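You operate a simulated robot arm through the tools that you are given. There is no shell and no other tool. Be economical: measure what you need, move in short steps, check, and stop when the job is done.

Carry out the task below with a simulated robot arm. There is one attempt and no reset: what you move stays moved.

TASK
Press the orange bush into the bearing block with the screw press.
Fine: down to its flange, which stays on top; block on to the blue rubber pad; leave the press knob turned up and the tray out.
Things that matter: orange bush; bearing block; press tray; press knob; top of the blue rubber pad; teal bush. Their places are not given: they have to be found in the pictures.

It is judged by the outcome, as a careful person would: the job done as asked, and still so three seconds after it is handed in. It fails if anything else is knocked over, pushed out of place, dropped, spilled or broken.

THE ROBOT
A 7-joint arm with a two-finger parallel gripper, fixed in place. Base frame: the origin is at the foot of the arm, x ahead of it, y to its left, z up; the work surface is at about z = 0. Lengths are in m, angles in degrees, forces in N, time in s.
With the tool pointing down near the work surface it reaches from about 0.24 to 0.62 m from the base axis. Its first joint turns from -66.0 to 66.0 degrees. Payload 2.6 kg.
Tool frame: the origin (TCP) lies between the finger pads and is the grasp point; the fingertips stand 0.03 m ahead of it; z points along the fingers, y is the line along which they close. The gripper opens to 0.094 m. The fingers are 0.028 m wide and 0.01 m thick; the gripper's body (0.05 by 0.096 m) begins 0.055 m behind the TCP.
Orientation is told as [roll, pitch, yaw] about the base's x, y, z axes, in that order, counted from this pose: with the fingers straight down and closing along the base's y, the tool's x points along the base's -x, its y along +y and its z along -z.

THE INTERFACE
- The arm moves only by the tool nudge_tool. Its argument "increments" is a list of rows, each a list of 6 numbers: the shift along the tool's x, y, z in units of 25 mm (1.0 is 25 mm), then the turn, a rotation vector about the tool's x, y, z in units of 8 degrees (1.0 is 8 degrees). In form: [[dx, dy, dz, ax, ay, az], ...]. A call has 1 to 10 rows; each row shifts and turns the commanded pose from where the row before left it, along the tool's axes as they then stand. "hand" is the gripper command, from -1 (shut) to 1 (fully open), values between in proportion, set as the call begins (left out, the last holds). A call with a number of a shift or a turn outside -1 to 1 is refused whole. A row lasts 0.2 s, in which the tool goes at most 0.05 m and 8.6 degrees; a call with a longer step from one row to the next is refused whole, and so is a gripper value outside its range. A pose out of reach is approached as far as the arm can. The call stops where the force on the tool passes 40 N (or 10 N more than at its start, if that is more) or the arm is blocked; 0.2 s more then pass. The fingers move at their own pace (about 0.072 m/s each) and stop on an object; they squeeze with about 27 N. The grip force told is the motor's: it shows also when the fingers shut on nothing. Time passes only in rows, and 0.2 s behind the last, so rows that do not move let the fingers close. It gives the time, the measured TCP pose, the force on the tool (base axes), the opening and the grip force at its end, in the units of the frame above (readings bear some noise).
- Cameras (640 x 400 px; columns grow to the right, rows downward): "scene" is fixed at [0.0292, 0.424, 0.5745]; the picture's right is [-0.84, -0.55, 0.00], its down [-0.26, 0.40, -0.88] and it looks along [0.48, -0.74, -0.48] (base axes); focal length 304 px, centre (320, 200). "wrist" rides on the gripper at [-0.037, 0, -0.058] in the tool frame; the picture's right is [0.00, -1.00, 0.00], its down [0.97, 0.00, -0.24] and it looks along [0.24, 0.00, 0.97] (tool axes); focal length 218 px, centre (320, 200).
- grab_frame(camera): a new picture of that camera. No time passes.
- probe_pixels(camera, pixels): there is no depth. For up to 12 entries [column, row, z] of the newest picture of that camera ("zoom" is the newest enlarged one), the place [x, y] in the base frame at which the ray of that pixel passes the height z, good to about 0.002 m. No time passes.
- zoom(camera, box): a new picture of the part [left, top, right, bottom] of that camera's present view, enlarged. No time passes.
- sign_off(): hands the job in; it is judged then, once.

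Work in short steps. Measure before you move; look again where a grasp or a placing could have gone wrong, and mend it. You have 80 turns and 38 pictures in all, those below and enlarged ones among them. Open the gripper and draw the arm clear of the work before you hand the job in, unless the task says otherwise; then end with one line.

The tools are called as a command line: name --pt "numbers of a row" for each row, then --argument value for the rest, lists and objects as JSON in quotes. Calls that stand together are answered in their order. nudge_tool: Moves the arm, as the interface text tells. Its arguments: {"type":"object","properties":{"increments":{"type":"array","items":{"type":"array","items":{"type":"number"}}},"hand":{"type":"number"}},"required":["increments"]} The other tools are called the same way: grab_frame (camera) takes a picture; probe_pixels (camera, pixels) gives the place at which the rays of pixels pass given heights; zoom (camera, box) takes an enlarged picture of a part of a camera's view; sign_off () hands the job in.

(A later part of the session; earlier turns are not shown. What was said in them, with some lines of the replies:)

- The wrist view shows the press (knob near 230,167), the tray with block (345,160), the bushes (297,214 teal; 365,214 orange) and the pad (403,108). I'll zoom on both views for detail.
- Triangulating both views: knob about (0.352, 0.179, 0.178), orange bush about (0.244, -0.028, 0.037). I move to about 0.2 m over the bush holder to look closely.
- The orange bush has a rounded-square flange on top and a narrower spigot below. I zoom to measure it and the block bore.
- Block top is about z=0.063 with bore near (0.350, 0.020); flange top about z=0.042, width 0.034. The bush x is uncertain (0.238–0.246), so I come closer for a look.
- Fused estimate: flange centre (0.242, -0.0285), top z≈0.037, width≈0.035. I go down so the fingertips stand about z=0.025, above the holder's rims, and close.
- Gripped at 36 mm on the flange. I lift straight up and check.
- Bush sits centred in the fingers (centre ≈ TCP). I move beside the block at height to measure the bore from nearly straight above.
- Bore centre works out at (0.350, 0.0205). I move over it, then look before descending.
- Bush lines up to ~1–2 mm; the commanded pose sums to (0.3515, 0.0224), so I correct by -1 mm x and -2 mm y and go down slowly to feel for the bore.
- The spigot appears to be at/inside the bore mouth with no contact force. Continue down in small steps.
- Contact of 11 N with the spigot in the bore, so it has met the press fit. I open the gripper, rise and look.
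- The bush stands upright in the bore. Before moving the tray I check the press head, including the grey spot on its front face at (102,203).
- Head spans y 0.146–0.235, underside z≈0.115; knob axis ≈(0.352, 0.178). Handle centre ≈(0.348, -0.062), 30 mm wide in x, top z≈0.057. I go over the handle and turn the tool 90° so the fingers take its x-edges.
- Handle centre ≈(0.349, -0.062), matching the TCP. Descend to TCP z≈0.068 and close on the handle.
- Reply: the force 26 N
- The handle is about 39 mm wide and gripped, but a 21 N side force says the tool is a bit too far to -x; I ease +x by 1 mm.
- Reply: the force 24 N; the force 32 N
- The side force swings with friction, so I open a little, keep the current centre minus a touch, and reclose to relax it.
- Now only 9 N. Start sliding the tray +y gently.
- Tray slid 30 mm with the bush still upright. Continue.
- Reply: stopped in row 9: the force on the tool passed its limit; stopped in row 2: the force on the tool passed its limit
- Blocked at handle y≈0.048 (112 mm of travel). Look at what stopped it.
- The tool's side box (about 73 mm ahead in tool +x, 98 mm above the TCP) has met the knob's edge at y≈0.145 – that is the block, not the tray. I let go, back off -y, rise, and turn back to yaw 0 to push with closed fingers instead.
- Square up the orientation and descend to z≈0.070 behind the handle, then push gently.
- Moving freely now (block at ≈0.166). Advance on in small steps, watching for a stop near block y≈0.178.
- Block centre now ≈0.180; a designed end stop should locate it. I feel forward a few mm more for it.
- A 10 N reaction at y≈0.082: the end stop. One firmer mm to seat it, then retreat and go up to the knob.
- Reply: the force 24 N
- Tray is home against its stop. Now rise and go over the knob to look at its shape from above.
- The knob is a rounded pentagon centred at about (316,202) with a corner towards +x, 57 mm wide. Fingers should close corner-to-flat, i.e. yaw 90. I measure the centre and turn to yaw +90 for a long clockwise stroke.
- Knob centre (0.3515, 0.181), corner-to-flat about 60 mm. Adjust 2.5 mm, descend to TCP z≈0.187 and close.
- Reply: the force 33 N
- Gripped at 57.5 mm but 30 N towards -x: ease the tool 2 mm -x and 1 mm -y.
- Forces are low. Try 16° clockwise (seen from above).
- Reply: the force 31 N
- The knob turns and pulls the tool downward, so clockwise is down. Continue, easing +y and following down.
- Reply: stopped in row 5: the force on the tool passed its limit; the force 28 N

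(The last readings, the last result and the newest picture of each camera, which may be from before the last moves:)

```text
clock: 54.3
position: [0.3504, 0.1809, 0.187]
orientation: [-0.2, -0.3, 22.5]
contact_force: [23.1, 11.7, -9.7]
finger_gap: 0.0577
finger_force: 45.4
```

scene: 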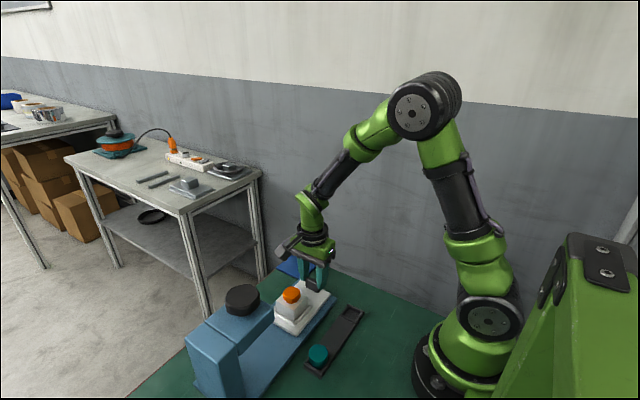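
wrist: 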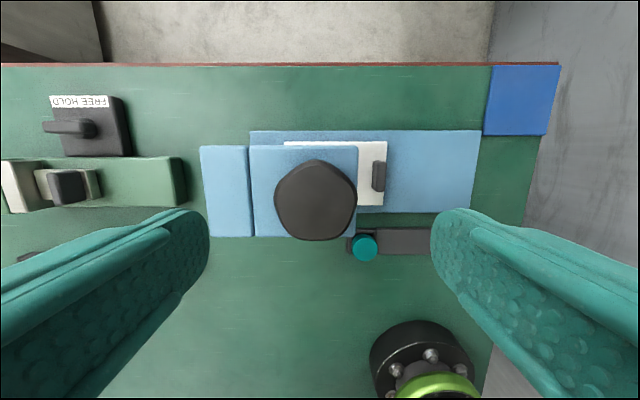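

nudge_tool --pt "-0.06 0 0 0 0 0.3" --pt "0 0 0 0 0 0.5" --pt "0 0 0 0 0 0.5" --pt "0 0 0 0 0 0.5" --pt "0 0 0 0 0 0.5" --pt "0 0 0 0 0 0"

zoom --camera "scene" --box '[190, 240, 330, 380]'

```text
clock: 55.7
position: [0.3505, 0.1796, 0.1878]
orientation: [-0.2, -0.1, 4.0]
contact_force: [-4.8, -7.3, 21.3]
finger_gap: 0.0574
finger_force: 44.9
```

```text
2.86 times, centred on (260, 310) of scene
```

zoom: 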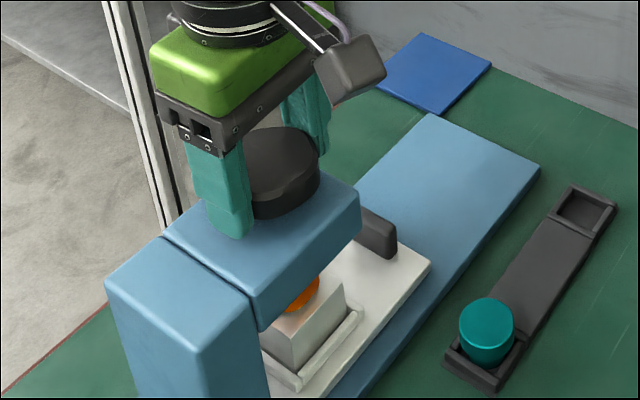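

Turned 86° so far, bush not yet visibly moved. Keep turning clockwise.

nudge_tool --pt "0 0 -0.02 0 0 0.5" --pt "0 0 0 0 0 0.5" --pt "0 0 0 0 0 0.5" --pt "0 0 0 0 0 0.5" --pt "0 0 0 0 0 0.5" --pt "0 0 0 0 0 0.5" --pt "0 0 0 0 0 0"

nudge_tool --pt "0 0 0 0 0 0.5" --pt "0 0 0 0 0 0.5" --pt "0 0 0 0 0 0.5" --pt "0 0 0 0 0 0.5" --pt "0 0 0 0 0 0.5" --pt "0 0 0 0 0 0"

```text
clock: 57.3
position: [0.3494, 0.18, 0.1871]
orientation: [-0.1, -0.1, -20.0]
contact_force: [-4.2, -7.8, 17.5]
finger_gap: 0.0573
finger_force: 45.6
```

```text
clock: 58.7
position: [0.3495, 0.1807, 0.1866]
orientation: [0.0, -0.2, -39.8]
contact_force: [-12.4, -7.6, 18.3]
finger_gap: 0.0576
finger_force: 45.4
```

nudge_tool --pt "0.02 -0.04 0 0 0 0.4" --pt "0 0 0 0 0 0.5" --pt "0 0 0 0 0 0.5" --pt "0 0 0 0 0 0.5" --pt "0 0 0 0 0 0.5" --pt "0 0 0 0 0 0.5" --pt "0 0 0 0 0 0"

nudge_tool --pt "0 0 0 0 0 0.5" --pt "0 0 0 0 0 0.5" --pt "0 0 0 0 0 0.5" --pt "0 0 0 0 0 0.5" --pt "0 0 0 0 0 0.5" --pt "0 0 0 0 0 0"

```text
clock: 60.3
position: [0.3505, 0.1803, 0.187]
orientation: [0.1, -0.1, -63.3]
contact_force: [11.1, 6.1, -5.0]
finger_gap: 0.0573
finger_force: 45.6
```

```text
clock: 61.7
position: [0.3502, 0.1801, 0.1869]
orientation: [0.3, -0.2, -82.9]
contact_force: [28.9, 13.6, -16.9]
finger_gap: 0.0577
finger_force: 44.9
```

nudge_tool --pt "0.03 0.07 0 0 0 0.2" --pt "0 0 0 0 0 0.5" --pt "0 0 0 0 0 0.5" --pt "0 0 0 0 0 0.5" --pt "0 0 0 0 0 0.5" --pt "0 0 0 0 0 0"

nudge_tool --pt "0 0 0 0 0 0.5" --pt "0 0 0 0 0 0.5" --pt "0 0 0 0 0 0.5" --pt "0 0 0 0 0 0.5" --pt "0 0 0 0 0 0"

zoom --camera "scene" --box '[190, 240, 330, 380]'

```text
clock: 63.1
position: [0.3501, 0.1791, 0.188]
orientation: [0.1, -0.1, -100.8]
contact_force: [-23.5, -19.4, 31.1]
finger_gap: 0.0574
finger_force: 44.9
```

```text
clock: 64.3
position: [0.3506, 0.1821, 0.1877]
orientation: [0.2, 0.1, -116.6]
contact_force: [-12.5, -10.4, 35.4]
finger_gap: 0.0574
finger_force: 44.8
```

```text
2.86 times, centred on (260, 310) of scene
```

zoom: 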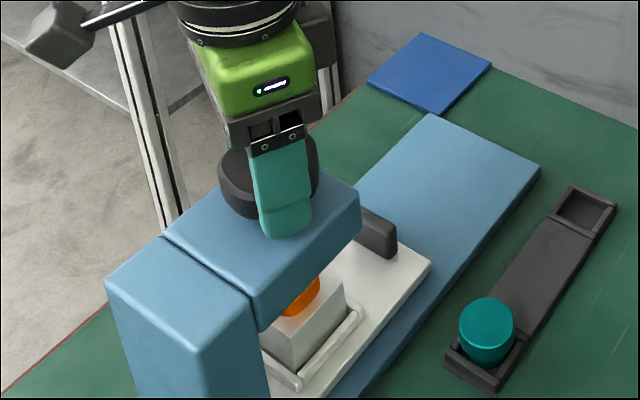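

The flange seems to be coming down (its lower edge now ≈317 in zoom vs 312). 207° turned; continue until the torque stops, easing the tool up slightly.

nudge_tool --pt "0 0 -0.06 0 0 0.3" --pt "0 0 0 0 0 0.5" --pt "0 0 0 0 0 0.5" --pt "0 0 0 0 0 0.5" --pt "0 0 0 0 0 0"

```text
clock: 65.5
position: [0.3519, 0.182, 0.189]
orientation: [0.3, 0.0, -131.0]
contact_force: [-0.6, -4.0, 16.2]
finger_gap: 0.0571
finger_force: 45.3
```

nudge_tool --pt "0 0 0 0 0 0.5" --pt "0 0 0 0 0 0.5" --pt "0 0 0 0 0 0.5" --pt "0 0 0 0 0 0.5" --pt "0 0 0 0 0 0"

nudge_tool --pt "0 0 0 0 0 0.5" --pt "0 0 0 0 0 0.5" --pt "0 0 0 0 0 0.5" --pt "0 0 0 0 0 0.5" --pt "0 0 0 0 0 0"

```text
clock: 66.7
position: [0.3504, 0.1813, 0.1878]
orientation: [0.2, 0.1, -147.3]
contact_force: [-0.1, -4.1, 8.0]
finger_gap: 0.0568
finger_force: 45.0
```

```text
clock: 67.9
position: [0.3518, 0.1792, 0.1888]
orientation: [0.1, 0.1, -163.2]
contact_force: [7.8, -6.0, 3.4]
finger_gap: 0.0574
finger_force: 44.8
```

nudge_tool --pt "0 0 0 0 0 0.5" --pt "0 0 0 0 0 0.5" --pt "0 0 0 0 0 0.5" --pt "0 0 0 0 0 0.5" --pt "0 0 0 0 0 0"

zoom --camera "scene" --box '[230, 260, 310, 380]'

```text
clock: 69.1
position: [0.3509, 0.1801, 0.1884]
orientation: [0.2, 0.1, -179.1]
contact_force: [1.0, -9.3, -1.1]
finger_gap: 0.0574
finger_force: 45.0
```

```text
3.33 times, centred on (270, 320) of scene
```

zoom: 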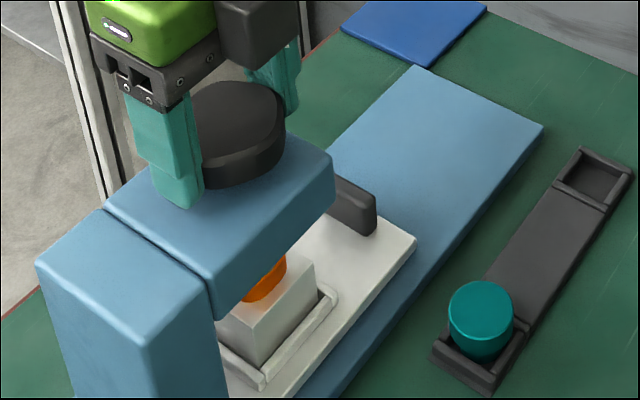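

Flange now looks close to the block top. Continue for a stop.

nudge_tool --pt "0 0 0 0 0 0.5" --pt "0 0 0 0 0 0.5" --pt "0 0 0 0 0 0.5" --pt "0 0 0 0 0 0.5" --pt "0 0 0 0 0 0"

nudge_tool --pt "0 0 0 0 0 0.5" --pt "0 0 0 0 0 0.5" --pt "0 0 0 0 0 0.5" --pt "0 0 0 0 0 0.5" --pt "0 0 0 0 0 0"

```text
clock: 69.5
position: [0.3533, 0.18, 0.1885]
orientation: [-0.2, -0.9, 178.9]
contact_force: [0.8, -0.9, 3.7]
finger_gap: 0.0569
finger_force: 45.7
out of reach, approached as far as the arm can: row 1
stopped in row 1: the force on the tool passed its limit (the readings are from after the stop); the commanded pose is now the measured one
```

```text
clock: 69.8
position: [0.3534, 0.1791, 0.1883]
orientation: [-0.3, -1.9, 177.0]
contact_force: [-1.1, -0.2, 6.8]
finger_gap: 0.0568
finger_force: 45.0
out of reach, approached as far as the arm can: row 1
stopped in row 1: the force on the tool passed its limit (the readings are from after the stop); the commanded pose is now the measured one
```

The arm's own wrist limit is reached after ~272°. I open, square up and turn back 108° (three pentagon steps) around the knob to regrip and continue.

nudge_tool --pt "0 0 0 0 0 0" --pt "0 0 0 0 0 0" --pt "-0.06 0 0 0.04 -0.22 -0.5" --pt "0 0 0 0 0 -1" --pt "0 0 0 0 0 -1" --pt "0 0 0 0 0 -1" --pt "0 0 0 0 0 -1" --pt "0 0 0 0 0 -1" --pt "0 0 0 0 0 -1" --pt "0 0 0 0 0 -1" --hand 1

nudge_tool --pt "0 0 0 0 0 -1" --pt "0 0 0 0 0 -1" --pt "0 0 0 0 0 -1" --pt "0 0 0 0 0 -1" --pt "0 0 0 0 0 -1" --pt "0 0 0 0 0 -1" --pt "0 0 0 0 0 0"

```text
clock: 72.0
position: [0.3517, 0.1801, 0.1898]
orientation: [-3.5, -1.3, -123.0]
contact_force: [0.3, -0.2, -0.4]
finger_gap: 0.0938
finger_force: 0.0
```

```text
clock: 73.7
position: [0.353, 0.1795, 0.1866]
orientation: [-3.3, 1.7, -75.2]
contact_force: [0.2, 0.1, 0.1]
finger_gap: 0.0941
finger_force: 0.1
```

Orientation drifted (roll -3.3, pitch 1.7); I square it, recentre by about 1.5 mm, and regrip.

nudge_tool --pt "0.02 -0.05 0 -0.41 -0.21 0" --pt "0 0 0 0 0 0"

nudge_tool --pt "0 0 0 0 0 0" --pt "0 0 0 0 0 0" --pt "0 0 0 0 0 0" --hand -1

```text
clock: 74.2
position: [0.3514, 0.179, 0.1871]
orientation: [0.0, 0.0, -75.1]
contact_force: [-0.2, 0.0, -0.6]
finger_gap: 0.094
finger_force: 0.1
```

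```text
clock: 75.0
position: [0.3496, 0.1791, 0.1877]
orientation: [-0.2, 0.2, -75.4]
contact_force: [-17.5, -8.0, 6.6]
finger_gap: 0.0574
finger_force: 45.0
```

nudge_tool --pt "0 -0.05 0 0 0 0.3" --pt "0 0 0 0 0 0.5" --pt "0 0 0 0 0 0.5" --pt "0 0 0 0 0 0.5" --pt "0 0 0 0 0 0"

nudge_tool --pt "0 0 0 0 0 0.5" --pt "0 0 0 0 0 0.5" --pt "0 0 0 0 0 0.5" --pt "0 0 0 0 0 0.5" --pt "0 0 0 0 0 0"

nudge_tool --pt "0 0 0 0 0 0.5" --pt "0 0 0 0 0 0.5" --pt "0 0 0 0 0 0.5" --pt "0 0 0 0 0 0.5" --pt "0 0 0 0 0 0"

```text
clock: 76.2
position: [0.3496, 0.1792, 0.1873]
orientation: [-0.1, 0.0, -89.7]
contact_force: [-6.4, -6.7, -9.8]
finger_gap: 0.0573
finger_force: 45.0
```

```text
clock: 77.5
position: [0.3491, 0.1795, 0.1877]
orientation: [-0.2, -0.1, -105.7]
contact_force: [-7.4, -10.3, -8.9]
finger_gap: 0.0573
finger_force: 45.1
```

```text
clock: 78.7
position: [0.3501, 0.18, 0.1895]
orientation: [-0.1, 0.2, -121.5]
contact_force: [-5.0, -2.4, 7.0]
finger_gap: 0.0571
finger_force: 45.1
```

nudge_tool --pt "0 0 0 0 0 0.5" --pt "0 0 0 0 0 0.5" --pt "0 0 0 0 0 0.5" --pt "0 0 0 0 0 0.5" --pt "0 0 0 0 0 0"

nudge_tool --pt "0 0 0 0 0 0.5" --pt "0 0 0 0 0 0.5" --pt "0 0 0 0 0 0.5" --pt "0 0 0 0 0 0.5" --pt "0 0 0 0 0 0"

zoom --camera "scene" --box '[230, 300, 290, 360]'

```text
clock: 79.8
position: [0.3504, 0.18, 0.1893]
orientation: [0.0, 0.2, -137.6]
contact_force: [-3.1, 0.4, 28.1]
finger_gap: 0.0574
finger_force: 45.0
```

```text
clock: 81.0
position: [0.35, 0.1812, 0.1897]
orientation: [0.0, 0.2, -153.5]
contact_force: [0.8, -1.5, 29.3]
finger_gap: 0.0575
finger_force: 44.7
```

```text
6.67 times, centred on (260, 330) of scene
```

zoom: 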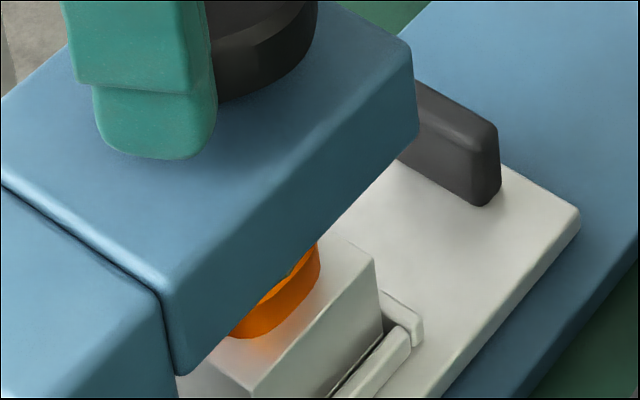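

The flange is down near the block top but I can't be sure it is fully home; 349° turned with no stop felt. Keep turning.

nudge_tool --pt "0 0 -0.06 0 0 0.5" --pt "0 0 0 0 0 0.5" --pt "0 0 0 0 0 0.5" --pt "0 0 0 0 0 0.5" --pt "0 0 0 0 0 0.5" --pt "0 0 0 0 0 0.5" --pt "0 0 0 0 0 0"

```text
clock: 82.7
position: [0.3484, 0.1811, 0.1896]
orientation: [0.1, 0.0, -177.7]
contact_force: [-0.2, 3.0, 10.7]
finger_gap: 0.0573
finger_force: 44.9
```

No stop yet at ~373°. Open and turn back 180° for another stroke.

nudge_tool --pt "0 0 0 0 0 0" --pt "0 0 0 0 0 0" --pt "0 0 0 0 0 -1" --pt "0 0 0 0 0 -1" --pt "0 0 0 0 0 -1" --pt "0 0 0 0 0 -1" --pt "0 0 0 0 0 -1" --pt "0 0 0 0 0 -1" --pt "0 0 0 0 0 -1" --pt "0 0 0 0 0 -1" --hand 1

nudge_tool --pt "0 0 0 0 0 -1" --pt "0 0 0 0 0 -1" --pt "0 0 0 0 0 -1" --pt "0 0 0 0 0 -1" --pt "0 0 0 0 0 -1" --pt "0 0 0 0 0 -1" --pt "0 0 0 0 0 -1" --pt "0 0 0 0 0 -1" --pt "0 0 0 0 0 -1" --pt "0 0 0 0 0 -1"

nudge_tool --pt "0 0 0 0 0 -1" --pt "0 0 0 0 0 -1" --pt "0 0 0 0 0 -1" --pt "0 0 0 0 0 -1" --pt "0 0 0 0 0 -0.5" --pt "0 0 0 0 0 0"

```text
clock: 84.8
position: [0.3498, 0.1797, 0.1908]
orientation: [0.0, 0.0, -113.5]
contact_force: [-0.5, -0.5, -0.2]
finger_gap: 0.0941
finger_force: 0.0
```

```text
clock: 87.0
position: [0.3507, 0.181, 0.1908]
orientation: [0.1, -0.1, -33.6]
contact_force: [-0.3, 0.2, 0.5]
finger_gap: 0.0939
finger_force: 0.1
```

```text
clock: 88.5
position: [0.3502, 0.1783, 0.1899]
orientation: [0.0, 0.0, 2.5]
contact_force: [-1.3, 0.3, 0.4]
finger_gap: 0.094
finger_force: 0.0
```

nudge_tool --pt "0 0 0.08 0 0 0" --pt "0 0 0 0 0 0" --pt "0 0 0 0 0 0" --pt "0 0 0 0 0 0" --hand -1

nudge_tool --pt "0 0 0 0 0 0.5" --pt "0 0 0 0 0 0.5" --pt "0 0 0 0 0 0.5" --pt "0 0 0 0 0 0.5" --pt "0 0 0 0 0 0"

nudge_tool --pt "0 0 0 0 0 0.5" --pt "0 0 0 0 0 0.5" --pt "0 0 0 0 0 0.5" --pt "0 0 0 0 0 0.5" --pt "0 0 0 0 0 0.5" --pt "0 0 0 0 0 0"

```text
clock: 89.5
position: [0.3488, 0.1797, 0.1872]
orientation: [0.0, -0.1, 2.4]
contact_force: [-0.9, 6.0, 2.1]
finger_gap: 0.0575
finger_force: 44.8
```

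```text
clock: 90.7
position: [0.3491, 0.1796, 0.1875]
orientation: [0.1, 0.1, -13.8]
contact_force: [-11.8, -1.1, 21.5]
finger_gap: 0.0574
finger_force: 44.7
```

```text
clock: 92.0
position: [0.3502, 0.1805, 0.1893]
orientation: [0.0, 0.0, -33.6]
contact_force: [-2.0, 6.3, 1.0]
finger_gap: 0.0572
finger_force: 44.7
```

nudge_tool --pt "0 0 0 0 0 0.5" --pt "0 0 0 0 0 0.5" --pt "0 0 0 0 0 0.5" --pt "0 0 0 0 0 0.5" --pt "0 0 0 0 0 0.5" --pt "0 0 0 0 0 0.5" --pt "0 0 0 0 0 0"

nudge_tool --pt "0 0 0 0 0 0.5" --pt "0 0 0 0 0 0.5" --pt "0 0 0 0 0 0.5" --pt "0 0 0 0 0 0.5" --pt "0 0 0 0 0 0.5" --pt "0 0 0 0 0 0.5" --pt "0 0 0 0 0 0"

nudge_tool --pt "0 0 0 0 0 0.5" --pt "0 0 0 0 0 0.5" --pt "0 0 0 0 0 0.5" --pt "0 0 0 0 0 0.5" --pt "0 0 0 0 0 0.5" --pt "0 0 0 0 0 0.5" --pt "0 0 0 0 0 0"

```text
clock: 93.7
position: [0.35, 0.1797, 0.1879]
orientation: [0.0, -0.1, -57.7]
contact_force: [9.9, 12.8, -2.6]
finger_gap: 0.0569
finger_force: 45.4
```

```text
clock: 95.2
position: [0.3498, 0.1803, 0.1882]
orientation: [0.0, 0.0, -81.6]
contact_force: [10.3, 7.8, -2.9]
finger_gap: 0.0572
finger_force: 45.6
```

```text
clock: 96.8
position: [0.3503, 0.1788, 0.1867]
orientation: [0.0, 0.1, -105.7]
contact_force: [7.9, 4.6, 6.3]
finger_gap: 0.0576
finger_force: 45.0
```

No stop at ~480°. The pentagon is nearly constant in width, so slip would not show in the gap; I check the knob's orientation against the fingers.

grab_frame --camera "wrist"

```text
3 pictures are left
```

wrist: 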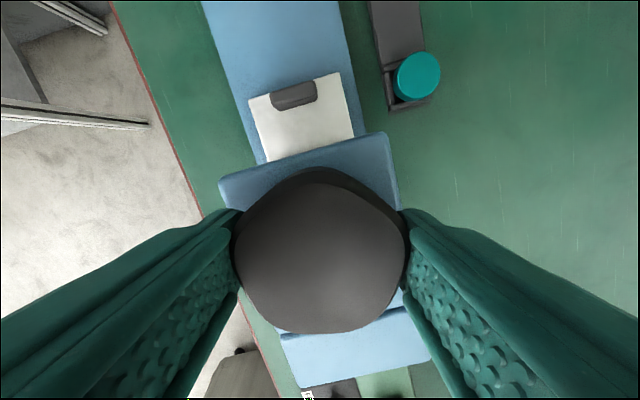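

The knob sits ~14° behind the fingers, so it has begun slipping – probably at the press's end. I compare the flange with the earlier view (same box).

zoom --camera "scene" --box '[230, 300, 290, 360]'

```text
6.67 times, centred on (260, 330) of scene
```

zoom: 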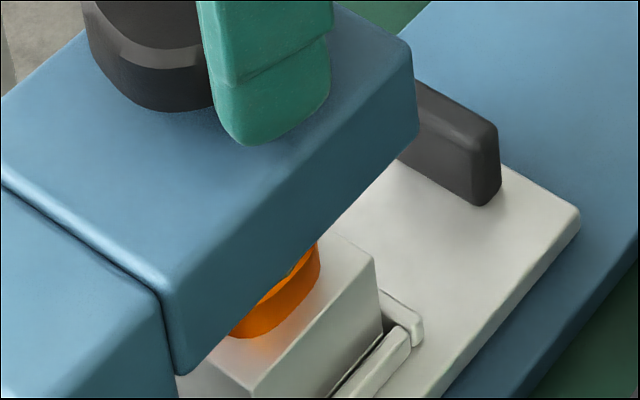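

The flange edge is unchanged since ~349° (and about 3–4 mm lower than before pressing): it is seated and the knob is at its bottom end. Now turn the knob back up, counter-clockwise.

nudge_tool --pt "0 0 0 0 0 -0.5" --pt "0 0 0 0 0 -0.7" --pt "0 0 0 0 0 -0.7" --pt "0 0 0 0 0 -0.7" --pt "0 0 0 0 0 -0.7" --pt "0 0 0 0 0 -0.7" --pt "0 0 0 0 0 -0.7" --pt "0 0 0 0 0 -0.7" --pt "0 0 0 0 0 0"

nudge_tool --pt "0 0 0 0 0 -0.7" --pt "0 0 0 0 0 -0.7" --pt "0 0 0 0 0 -0.7" --pt "0 0 0 0 0 -0.7" --pt "0 0 0 0 0 -0.7" --pt "0 0 0 0 0 -0.7" --pt "0 0 0 0 0 -0.7" --pt "0 0 0 0 0 -0.7" --pt "0 0 0 0 0 0"

```text
clock: 98.8
position: [0.3494, 0.1802, 0.188]
orientation: [0.1, 0.0, -62.3]
contact_force: [20.7, 9.7, 0.2]
finger_gap: 0.0572
finger_force: 45.2
```

```text
clock: 100.8
position: [0.3491, 0.1792, 0.1868]
orientation: [0.1, -0.1, -17.4]
contact_force: [24.2, 15.1, -9.6]
finger_gap: 0.0574
finger_force: 45.1
```

nudge_tool --pt "-0.04 0.05 0 0 0 -0.3" --pt "0 0 0 0 0 -0.7" --pt "0 0 0 0 0 -0.7" --pt "0 0 0 0 0 -0.7" --pt "0 0 0 0 0 -0.7" --pt "0 0 0 0 0 -0.7" --pt "0 0 0 0 0 -0.7" --pt "0 0 0 0 0 -0.7" --pt "0 0 0 0 0 -0.7" --pt "0 0 0 0 0 0"

nudge_tool --pt "0 0 0 0 0 -0.7" --pt "0 0 0 0 0 -0.7" --pt "0 0 0 0 0 -0.7" --pt "0 0 0 0 0 -0.7" --pt "0 0 0 0 0 -0.7" --pt "0 0 0 0 0 -0.7" --pt "0 0 0 0 0 -0.7" --pt "0 0 0 0 0 -0.7" --pt "0 0 0 0 0 0"

```text
clock: 103.0
position: [0.3498, 0.1799, 0.1874]
orientation: [0.0, 0.4, 29.5]
contact_force: [-27.5, -17.6, 15.8]
finger_gap: 0.0575
finger_force: 45.1
```

```text
clock: 105.0
position: [0.3504, 0.1808, 0.1884]
orientation: [0.1, -0.2, 74.4]
contact_force: [-13.9, -2.8, 14.5]
finger_gap: 0.0573
finger_force: 44.7
```

nudge_tool --pt "0 0 0 0 0 -0.7" --pt "0 0 0 0 0 -0.7" --pt "0 0 0 0 0 -0.7" --pt "0 0 0 0 0 -0.7" --pt "0 0 0 0 0 -0.7" --pt "0 0 0 0 0 -0.7" --pt "0 0 0 0 0 -0.7" --pt "0 0 0 0 0 -0.7" --pt "0 0 0 0 0 0"

nudge_tool --pt "0 0 0 0 0 -0.7" --pt "0 0 0 0 0 -0.7" --pt "0 0 0 0 0 -0.7" --pt "0 0 0 0 0 -0.7" --pt "0 0 0 0 0 -0.7" --pt "0 0 0 0 0 -0.7" --pt "0 0 0 0 0 -0.7" --pt "0 0 0 0 0 0"

```text
clock: 107.0
position: [0.3495, 0.1798, 0.1875]
orientation: [0.2, 0.0, 119.1]
contact_force: [-17.2, -0.9, 4.6]
finger_gap: 0.0572
finger_force: 44.7
```

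```text
clock: 108.8
position: [0.3514, 0.1793, 0.1881]
orientation: [0.0, -0.1, 158.3]
contact_force: [-10.1, -8.0, 7.9]
finger_gap: 0.0571
finger_force: 44.9
```

264° back so far. Open and rotate back 216° for one more upward stroke.

nudge_tool --pt "0 0 0 0 0 0" --pt "0 0 0 0 0 0" --pt "0 0 0 0 0 1" --pt "0 0 0 0 0 1" --pt "0 0 0 0 0 1" --pt "0 0 0 0 0 1" --pt "0 0 0 0 0 1" --pt "0 0 0 0 0 1" --pt "0 0 0 0 0 1" --pt "0 0 0 0 0 1" --hand 1

nudge_tool --pt "0 0 0 0 0 1" --pt "0 0 0 0 0 1" --pt "0 0 0 0 0 1" --pt "0 0 0 0 0 1" --pt "0 0 0 0 0 1" --pt "0 0 0 0 0 1" --pt "0 0 0 0 0 1" --pt "0 0 0 0 0 1" --pt "0 0 0 0 0 1" --pt "0 0 0 0 0 1"

nudge_tool --pt "0 0 0 0 0 1" --pt "0 0 0 0 0 1" --pt "0 0 0 0 0 1" --pt "0 0 0 0 0 1" --pt "0 0 0 0 0 1" --pt "0 0 0 0 0 1" --pt "0 0 0 0 0 1" --pt "0 0 0 0 0 1" --pt "0 0 0 0 0 1" --pt "0 0 0 0 0 0"

nudge_tool --pt "0 0 0 0 0 0" --pt "0 0 0 0 0 0" --pt "0 0 0 0 0 0" --hand -1

```text
clock: 111.0
position: [0.3499, 0.1812, 0.1877]
orientation: [0.0, 0.1, 94.2]
contact_force: [0.5, -0.5, 0.4]
finger_gap: 0.0942
finger_force: 0.1
```

```text
clock: 113.2
position: [0.3496, 0.1809, 0.1881]
orientation: [0.0, 0.1, 14.3]
contact_force: [0.3, -0.5, -0.3]
finger_gap: 0.0941
finger_force: 0.1
```

```text
clock: 115.5
position: [0.3514, 0.18, 0.1883]
orientation: [0.1, 0.1, -57.9]
contact_force: [0.3, -0.1, 0.4]
finger_gap: 0.094
finger_force: 0.1
```

```text
clock: 116.2
position: [0.3503, 0.1807, 0.1886]
orientation: [-0.2, 0.0, -57.9]
contact_force: [-17.8, -11.9, 7.2]
finger_gap: 0.0574
finger_force: 44.7
```

nudge_tool --pt "0 -0.05 0 0 0 -0.3" --pt "0 0 0 0 0 -0.7" --pt "0 0 0 0 0 -0.7" --pt "0 0 0 0 0 -0.7" --pt "0 0 0 0 0 -0.7" --pt "0 0 0 0 0 -0.7" --pt "0 0 0 0 0 -0.7" --pt "0 0 0 0 0 -0.7" --pt "0 0 0 0 0 -0.7" --pt "0 0 0 0 0 0"

nudge_tool --pt "0 0 0 0 0 -0.7" --pt "0 0 0 0 0 -0.7" --pt "0 0 0 0 0 -0.7" --pt "0 0 0 0 0 -0.7" --pt "0 0 0 0 0 -0.7" --pt "0 0 0 0 0 -0.7" --pt "0 0 0 0 0 -0.7" --pt "0 0 0 0 0 -0.7" --pt "0 0 0 0 0 0"

nudge_tool --pt "0 0 0 0 0 -0.7" --pt "0 0 0 0 0 -0.7" --pt "0 0 0 0 0 -0.7" --pt "0 0 0 0 0 -0.7" --pt "0 0 0 0 0 -0.7" --pt "0 0 0 0 0 -0.7" --pt "0 0 0 0 0 -0.7" --pt "0 0 0 0 0 -0.7" --pt "0 0 0 0 0 0"

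nudge_tool --pt "0 0 0 0 0 -0.7" --pt "0 0 0 0 0 -0.7" --pt "0 0 0 0 0 -0.7" --pt "0 0 0 0 0 -0.7" --pt "0 0 0 0 0 -0.7" --pt "0 0 0 0 0 -0.7" --pt "0 0 0 0 0 -0.7" --pt "0 0 0 0 0 -0.7" --pt "0 0 0 0 0 0"

```text
clock: 118.5
position: [0.3502, 0.1802, 0.1888]
orientation: [-0.1, 0.0, -10.4]
contact_force: [-1.3, -2.3, 5.6]
finger_gap: 0.0569
finger_force: 45.2
```

```text
clock: 120.5
position: [0.3493, 0.1793, 0.1889]
orientation: [0.0, 0.0, 34.4]
contact_force: [4.5, 0.3, 0.2]
finger_gap: 0.0573
finger_force: 45.7
```

```text
clock: 122.5
position: [0.3491, 0.1797, 0.1879]
orientation: [-0.1, -0.1, 79.3]
contact_force: [7.8, -3.5, 2.5]
finger_gap: 0.057
finger_force: 45.0
```

```text
clock: 124.5
position: [0.3493, 0.1806, 0.1885]
orientation: [-0.1, -0.2, 124.0]
contact_force: [8.7, 2.0, 2.2]
finger_gap: 0.0572
finger_force: 45.0
```

Nearly back to the starting angle; 24° more, then release, rise and turn to yaw 0.

nudge_tool --pt "0 0 0 0 0 -0.7" --pt "0 0 0 0 0 -0.7" --pt "0 0 0 0 0 -0.7" --pt "0 0 0 0 0 -0.7" --pt "0 0 0 0 0 0"

nudge_tool --pt "0 0 0 0 0 0" --pt "0 0 0 0 0 0" --pt "0 0 -0.8 0 0 0" --pt "0 0 -0.8 0 0 0" --pt "0 0 -0.9 0 0 0" --pt "0 0 -0.9 0 0 1" --pt "0 0 0 0 0 1" --pt "0 0 0 0 0 1" --pt "0 0 0 0 0 1" --pt "0 0 0 0 0 1" --hand 1

nudge_tool --pt "0 0 0 0 0 1" --pt "0 0 0 0 0 1" --pt "0 0 0 0 0 1" --pt "0 0 0 0 0 1" --pt "0 0 0 0 0 1" --pt "0 0 0 0 0 1" --pt "0 0 0 0 0 1" --pt "0 0 0 0 0 1" --pt "0 0 0 0 0 1" --pt "0 0 0 0 0 1" --hand -1

```text
clock: 125.7
position: [0.3494, 0.1791, 0.1881]
orientation: [0.0, -0.1, 146.4]
contact_force: [-2.2, -2.1, 8.5]
finger_gap: 0.0575
finger_force: 45.5
```

```text
clock: 127.8
position: [0.3508, 0.1799, 0.2724]
orientation: [0.0, -0.1, 106.2]
contact_force: [-0.2, -0.8, -0.5]
finger_gap: 0.0937
finger_force: 0.0
```

```text
clock: 130.1
position: [0.3501, 0.1803, 0.273]
orientation: [0.1, 0.0, 26.1]
contact_force: [-0.6, -1.4, -0.5]
finger_gap: 0.0
finger_force: 26.8
```

Knob is back up. Next I hook the tray handle (now y≈0.092–0.104) from behind with closed fingers, tilted 25° so the gripper body leans away from the head. First square yaw, shift to y≈0.117, and tilt at height.

nudge_tool --pt "0 0 0 0 0 1" --pt "0 0 0 0 0 1" --pt "0 0 0 0 0 1" --pt "0 0 0 0 0 0.26" --pt "0 -0.8 0 0 0 0" --pt "0 -0.8 0 0 0 0" --pt "0 -0.8 0 0 0 0" --pt "0 -0.12 0 -1 0 0" --pt "0 0 0 -1 0 0" --pt "0 0 0 -1 0 0"

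nudge_tool --pt "0 0 0 -0.125 0 0" --pt "0 0 0 0 0 0"

```text
clock: 132.2
position: [0.3507, 0.1174, 0.2738]
orientation: [24.2, 0.1, 0.3]
contact_force: [-0.6, 0.6, 0.5]
finger_gap: 0.0
finger_force: 27.0
```

```text
clock: 132.8
position: [0.3504, 0.1155, 0.2742]
orientation: [25.1, 0.0, 0.3]
contact_force: [0.1, -0.5, -0.5]
finger_gap: 0.0
finger_force: 26.8
```

Tilted 25°. Descend vertically most of the way.

nudge_tool --pt "0 -0.34 0.743 0 0 0" --pt "0 -0.347 0.743 0 0 0" --pt "0 -0.347 0.743 0 0 0" --pt "0 -0.347 0.743 0 0 0" --pt "0 -0.347 0.743 0 0 0" --pt "0 -0.347 0.743 0 0 0" --pt "0 -0.347 0.743 0 0 0" --pt "0 0 0 0 0 0"

```text
clock: 134.7
position: [0.3523, 0.1183, 0.1286]
orientation: [25.0, 0.1, 0.3]
contact_force: [-0.6, 0.1, -0.1]
finger_gap: 0.0
finger_force: 26.9
```

nudge_tool --pt "0 -0.34 0.72 0 0 0" --pt "0 -0.34 0.72 0 0 0" --pt "0 -0.17 0.36 0 0 0" --pt "0 -0.17 0.36 0 0 0" --pt "0 0 0 0 0 0"

```text
clock: 135.8
position: [0.3515, 0.1163, 0.0695]
orientation: [25.0, 0.0, 0.3]
contact_force: [-0.1, 0.3, 0.4]
finger_gap: 0.0002
finger_force: 27.2
```

No contact on the way down. Now pull -y gently.

nudge_tool --pt "0 -0.18 -0.085 0 0 0" --pt "0 -0.18 -0.085 0 0 0" --pt "0 -0.27 -0.127 0 0 0" --pt "0 -0.36 -0.169 0 0 0" --pt "0 -0.45 -0.212 0 0 0" --pt "0 -0.45 -0.212 0 0 0" --pt "0 -0.45 -0.212 0 0 0" --pt "0 -0.27 -0.127 0 0 0" --pt "0 0 0 0 0 0"

```text
clock: 137.8
position: [0.3505, 0.0434, 0.0699]
orientation: [25.0, 0.1, 0.3]
contact_force: [0.7, 0.1, 0.7]
finger_gap: 0.0
finger_force: 26.7
```

nudge_tool --pt "0 -0.27 -0.127 0 0 0" --pt "0 -0.45 -0.212 0 0 0" --pt "0 -0.45 -0.212 0 0 0" --pt "0 -0.45 -0.212 0 0 0" --pt "0 -0.45 -0.212 0 0 0" --pt "0 -0.45 -0.212 0 0 0" --pt "0 -0.4 -0.19 0 0 0" --pt "0 -0.3 -0.14 0 0 0" --pt "0 -0.1 -0.047 0 0 0" --pt "0 0 0 0 0 0"

zoom --camera "scene" --box '[210, 220, 370, 340]'

```text
clock: 140.1
position: [0.3517, -0.0465, 0.0697]
orientation: [25.0, 0.0, 0.3]
contact_force: [0.3, -0.2, -1.0]
finger_gap: 0.0
finger_force: 27.4
```

```text
3.33 times, centred on (290, 280) of scene
```

zoom: 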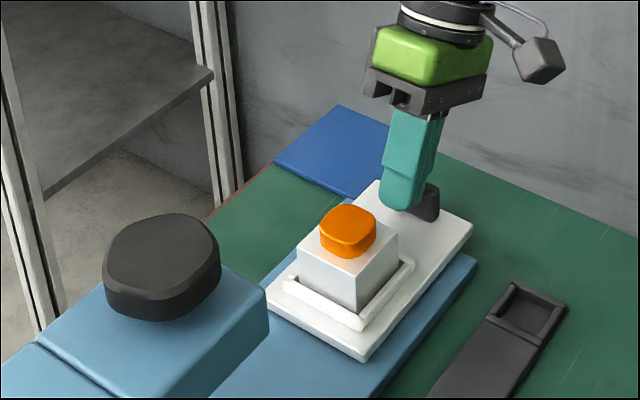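

The bush is now seated with its flange flat on the block, and the tray is out. I withdraw upward, untilt, and probe the block's top corners in this picture.

probe_pixels --camera "zoom" --pixels '[[398, 234, 0.063], [361, 276, 0.063], [298, 250, 0.063], [348, 222, 0.073], [348, 222, 0.073], [347, 257, 0.063], [338, 105, 0.008], [275, 160, 0.008], [349, 198, 0.005], [361, 312, 0.028], [437, 190, 0.057], [432, 222, 0.03]]'

nudge_tool --pt "0 0.18 0.085 0 0 0" --pt "0 0.39 -0.845 0 0 0" --pt "0 0.39 -0.845 0 0 0" --pt "0 0.39 -0.845 0 0 0" --pt "0 0.39 -0.845 0 0 0" --pt "0 0.39 -0.845 0 0 0" --pt "0 0.2 -0.42 1 0 0" --pt "0 0 0 1 0 0" --pt "0 0 0 1 0 0" --pt "0 0 0 0.125 0 0" --hand 1

```text
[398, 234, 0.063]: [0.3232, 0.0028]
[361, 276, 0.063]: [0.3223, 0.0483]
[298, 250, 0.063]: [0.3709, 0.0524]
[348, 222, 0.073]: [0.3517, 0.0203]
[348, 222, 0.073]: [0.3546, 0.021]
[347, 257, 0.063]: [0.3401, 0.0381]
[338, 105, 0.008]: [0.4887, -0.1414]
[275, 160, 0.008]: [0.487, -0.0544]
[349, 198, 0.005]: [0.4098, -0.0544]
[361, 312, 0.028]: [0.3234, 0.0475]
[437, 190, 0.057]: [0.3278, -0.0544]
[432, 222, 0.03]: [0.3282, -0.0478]
```

```text
clock: 142.2
position: [0.351, -0.0413, 0.1988]
orientation: [0.0, -0.1, 0.2]
contact_force: [0.5, -0.6, 0.1]
finger_gap: 0.0938
finger_force: 0.1
```

Block centre now ≈(0.350, 0.024), top z 0.063. Move over it, descend so the fingertips stop at z≈0.042 above the fixture's rims, and close.

nudge_tool --pt "0.02 0.87 0 0 0 0" --pt "0 0.87 0 0 0 0" --pt "0 0.87 0 0 0 0" --pt "0 0 0.9 0 0 0" --pt "0 0 0.9 0 0 0" --pt "0 0 0.9 0 0 0" --pt "0 0 0.9 0 0 0" --pt "0 0 0.9 0 0 0" --pt "0 0 0.55 0 0 0" --pt "0 0 0 0 0 0"

nudge_tool --pt "0 0 0 0 0 0" --pt "0 0 0 0 0 0" --pt "0 0 0 0 0 0" --pt "0 0 0 0 0 0" --hand -1

```text
clock: 144.4
position: [0.3508, 0.0216, 0.0702]
orientation: [0.0, 0.0, 0.4]
contact_force: [-0.6, 0.0, 0.1]
finger_gap: 0.0939
finger_force: 0.0
```

```text
clock: 145.4
position: [0.3512, 0.0233, 0.0704]
orientation: [0.0, 0.0, 0.3]
contact_force: [-0.3, 0.4, 1.0]
finger_gap: 0.0495
finger_force: 27.7
```

Gripped at 49.5 mm with no side force. Lift 70 mm and carry to over the pad centre (0.447, -0.099).

nudge_tool --pt "0 0 -0.3 0 0 0" --pt "0 0 -0.5 0 0 0" --pt "0 0 -0.7 0 0 0" --pt "0 0 -0.7 0 0 0" --pt "0 0 -0.6 0 0 0" --pt "0 0 0 0 0 0"

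nudge_tool --pt "-0.3 -0.4 0 0 0 0" --pt "-0.55 -0.7 0 0 0 0" --pt "-0.65 -0.82 0 0 0 0" --pt "-0.65 -0.82 0 0 0 0" --pt "-0.65 -0.82 0 0 0 0" --pt "-0.6 -0.75 0 0 0 0" --pt "-0.44 -0.57 0 0 0 0" --pt "0 0 0 0 0 0"

nudge_tool --pt "0 0 0.6 0 0 0" --pt "0 0 0.6 0 0 0" --pt "0 0 0.6 0 0 0" --pt "0 0 0.6 0 0 0" --pt "0 0 0.3 0 0 0" --pt "0 0 0 0 0 0"

```text
clock: 146.8
position: [0.3492, 0.0228, 0.1443]
orientation: [0.0, 0.0, 0.3]
contact_force: [0.4, 0.6, -2.1]
finger_gap: 0.0495
finger_force: 26.6
```

```text
clock: 148.7
position: [0.4472, -0.0972, 0.1435]
orientation: [0.0, 0.1, 0.3]
contact_force: [0.3, 0.1, -3.0]
finger_gap: 0.0497
finger_force: 27.2
```

```text
clock: 150.1
position: [0.4466, -0.0976, 0.0735]
orientation: [0.1, 0.1, 0.2]
contact_force: [-0.3, 0.8, -3.7]
finger_gap: 0.0495
finger_force: 26.7
```

Carrying about 3 N. Lower slowly to feel the pad.

nudge_tool --pt "0 0 0.1 0 0 0" --pt "0 0 0.1 0 0 0" --pt "0 0 0.1 0 0 0" --pt "0 0 0.1 0 0 0" --pt "0 0 0.1 0 0 0" --pt "0 0 0 0 0 0"

nudge_tool --pt "0 0 0.06 0 0 0" --pt "0 0 0.06 0 0 0" --pt "0 0 0 0 0 0"

nudge_tool --pt "0 0 0.06 0 0 0" --pt "0 0 0.06 0 0 0" --pt "0 0 0 0 0 0"

```text
clock: 151.4
position: [0.4467, -0.0978, 0.061]
orientation: [0.1, -0.1, 0.3]
contact_force: [-0.9, -0.9, -2.8]
finger_gap: 0.0497
finger_force: 27.4
```

```text
clock: 152.2
position: [0.4469, -0.0972, 0.0594]
orientation: [0.0, 0.0, 0.3]
contact_force: [-0.2, -0.5, -2.2]
finger_gap: 0.0496
finger_force: 27.1
```

```text
clock: 153.1
position: [0.4473, -0.0987, 0.0552]
orientation: [0.0, -0.1, 0.3]
contact_force: [-0.4, -0.1, -2.9]
finger_gap: 0.0494
finger_force: 26.7
5 turns are left
```

No contact yet; a few more small lowering steps.

nudge_tool --pt "0 0 0.05 0 0 0" --pt "0 0 0.04 0 0 0" --pt "0 0 0 0 0 0"

nudge_tool --pt "0 0 0.05 0 0 0" --pt "0 0 0.04 0 0 0" --pt "0 0 0 0 0 0"

nudge_tool --pt "0 0 0.04 0 0 0" --pt "0 0 0.04 0 0 0" --pt "0 0 0 0 0 0"

```text
clock: 153.8
position: [0.4469, -0.0978, 0.0542]
orientation: [0.0, 0.0, 0.3]
contact_force: [-0.9, -0.3, -2.8]
finger_gap: 0.0493
finger_force: 27.0
```

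```text
clock: 154.7
position: [0.448, -0.0981, 0.0525]
orientation: [-0.1, 0.0, 0.2]
contact_force: [-11.4, 1.6, 19.5]
finger_gap: 0.0498
finger_force: 27.3
```

```text
clock: 155.4
position: [0.4475, -0.0984, 0.0509]
orientation: [0.0, -0.2, 0.3]
contact_force: [-3.9, 0.0, 25.6]
finger_gap: 0.0498
finger_force: 26.9
4 turns are left
```

The block is on the pad (25 N upward). Release, rise straight up, draw clear, and look.

nudge_tool --pt "0 0 -0.06 0 0 0" --pt "0 0 0 0 0 0" --pt "0 0 0 0 0 0" --pt "0 0 -0.5 0 0 0" --pt "0 0 -0.8 0 0 0" --pt "0 0 -0.8 0 0 0" --pt "0 0 -0.8 0 0 0" --pt "0 0 -0.8 0 0 0" --pt "0 0 -0.8 0 0 0" --pt "0 0 -0.8 0 0 0" --hand 1

nudge_tool --pt "0.6 0 -0.6 0 0 0" --pt "0.6 0 -0.6 0 0 0" --pt "0.6 0 -0.6 0 0 0" --pt "0 0 0 0 0 0"

zoom --camera "scene" --box '[180, 220, 380, 400]'

```text
clock: 157.7
position: [0.447, -0.0996, 0.1836]
orientation: [0.0, 0.0, 0.3]
contact_force: [0.3, -0.3, 0.6]
finger_gap: 0.094
finger_force: 0.1
```

```text
clock: 158.7
position: [0.4025, -0.0982, 0.2302]
orientation: [0.0, 0.0, 0.3]
contact_force: [-0.6, 0.1, 0.0]
finger_gap: 0.0938
finger_force: 0.1
```

```text
2.22 times, centred on (280, 310) of scene
3 turns are left
```

zoom: 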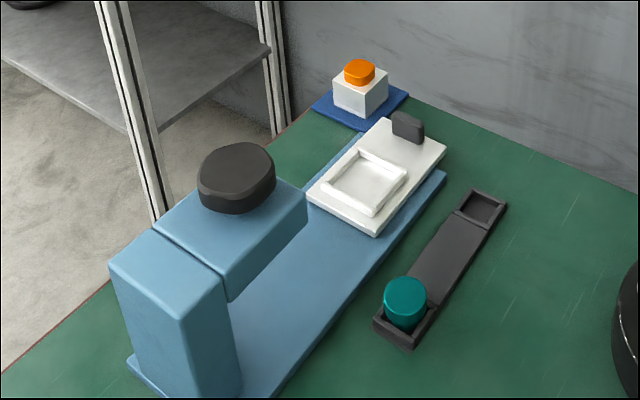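

The block stands square on the blue pad with the orange flange on top. The tray is out, the knob is up, the teal bush is untouched, and the arm is clear, so I hand the job in.

sign_off

```text
The job is handed in.
```

The orange bush is pressed into the block with its flange down on top. The block is on the blue pad, the knob is turned back up about as far as it was turned down, and the tray is out to within about 4 mm of where it began. I judged the flange as seated from the camera pictures, because I never felt a definite stop on the knob. While I was sliding the tray in, the gripper bumped the side of the knob once, with no visible effect.
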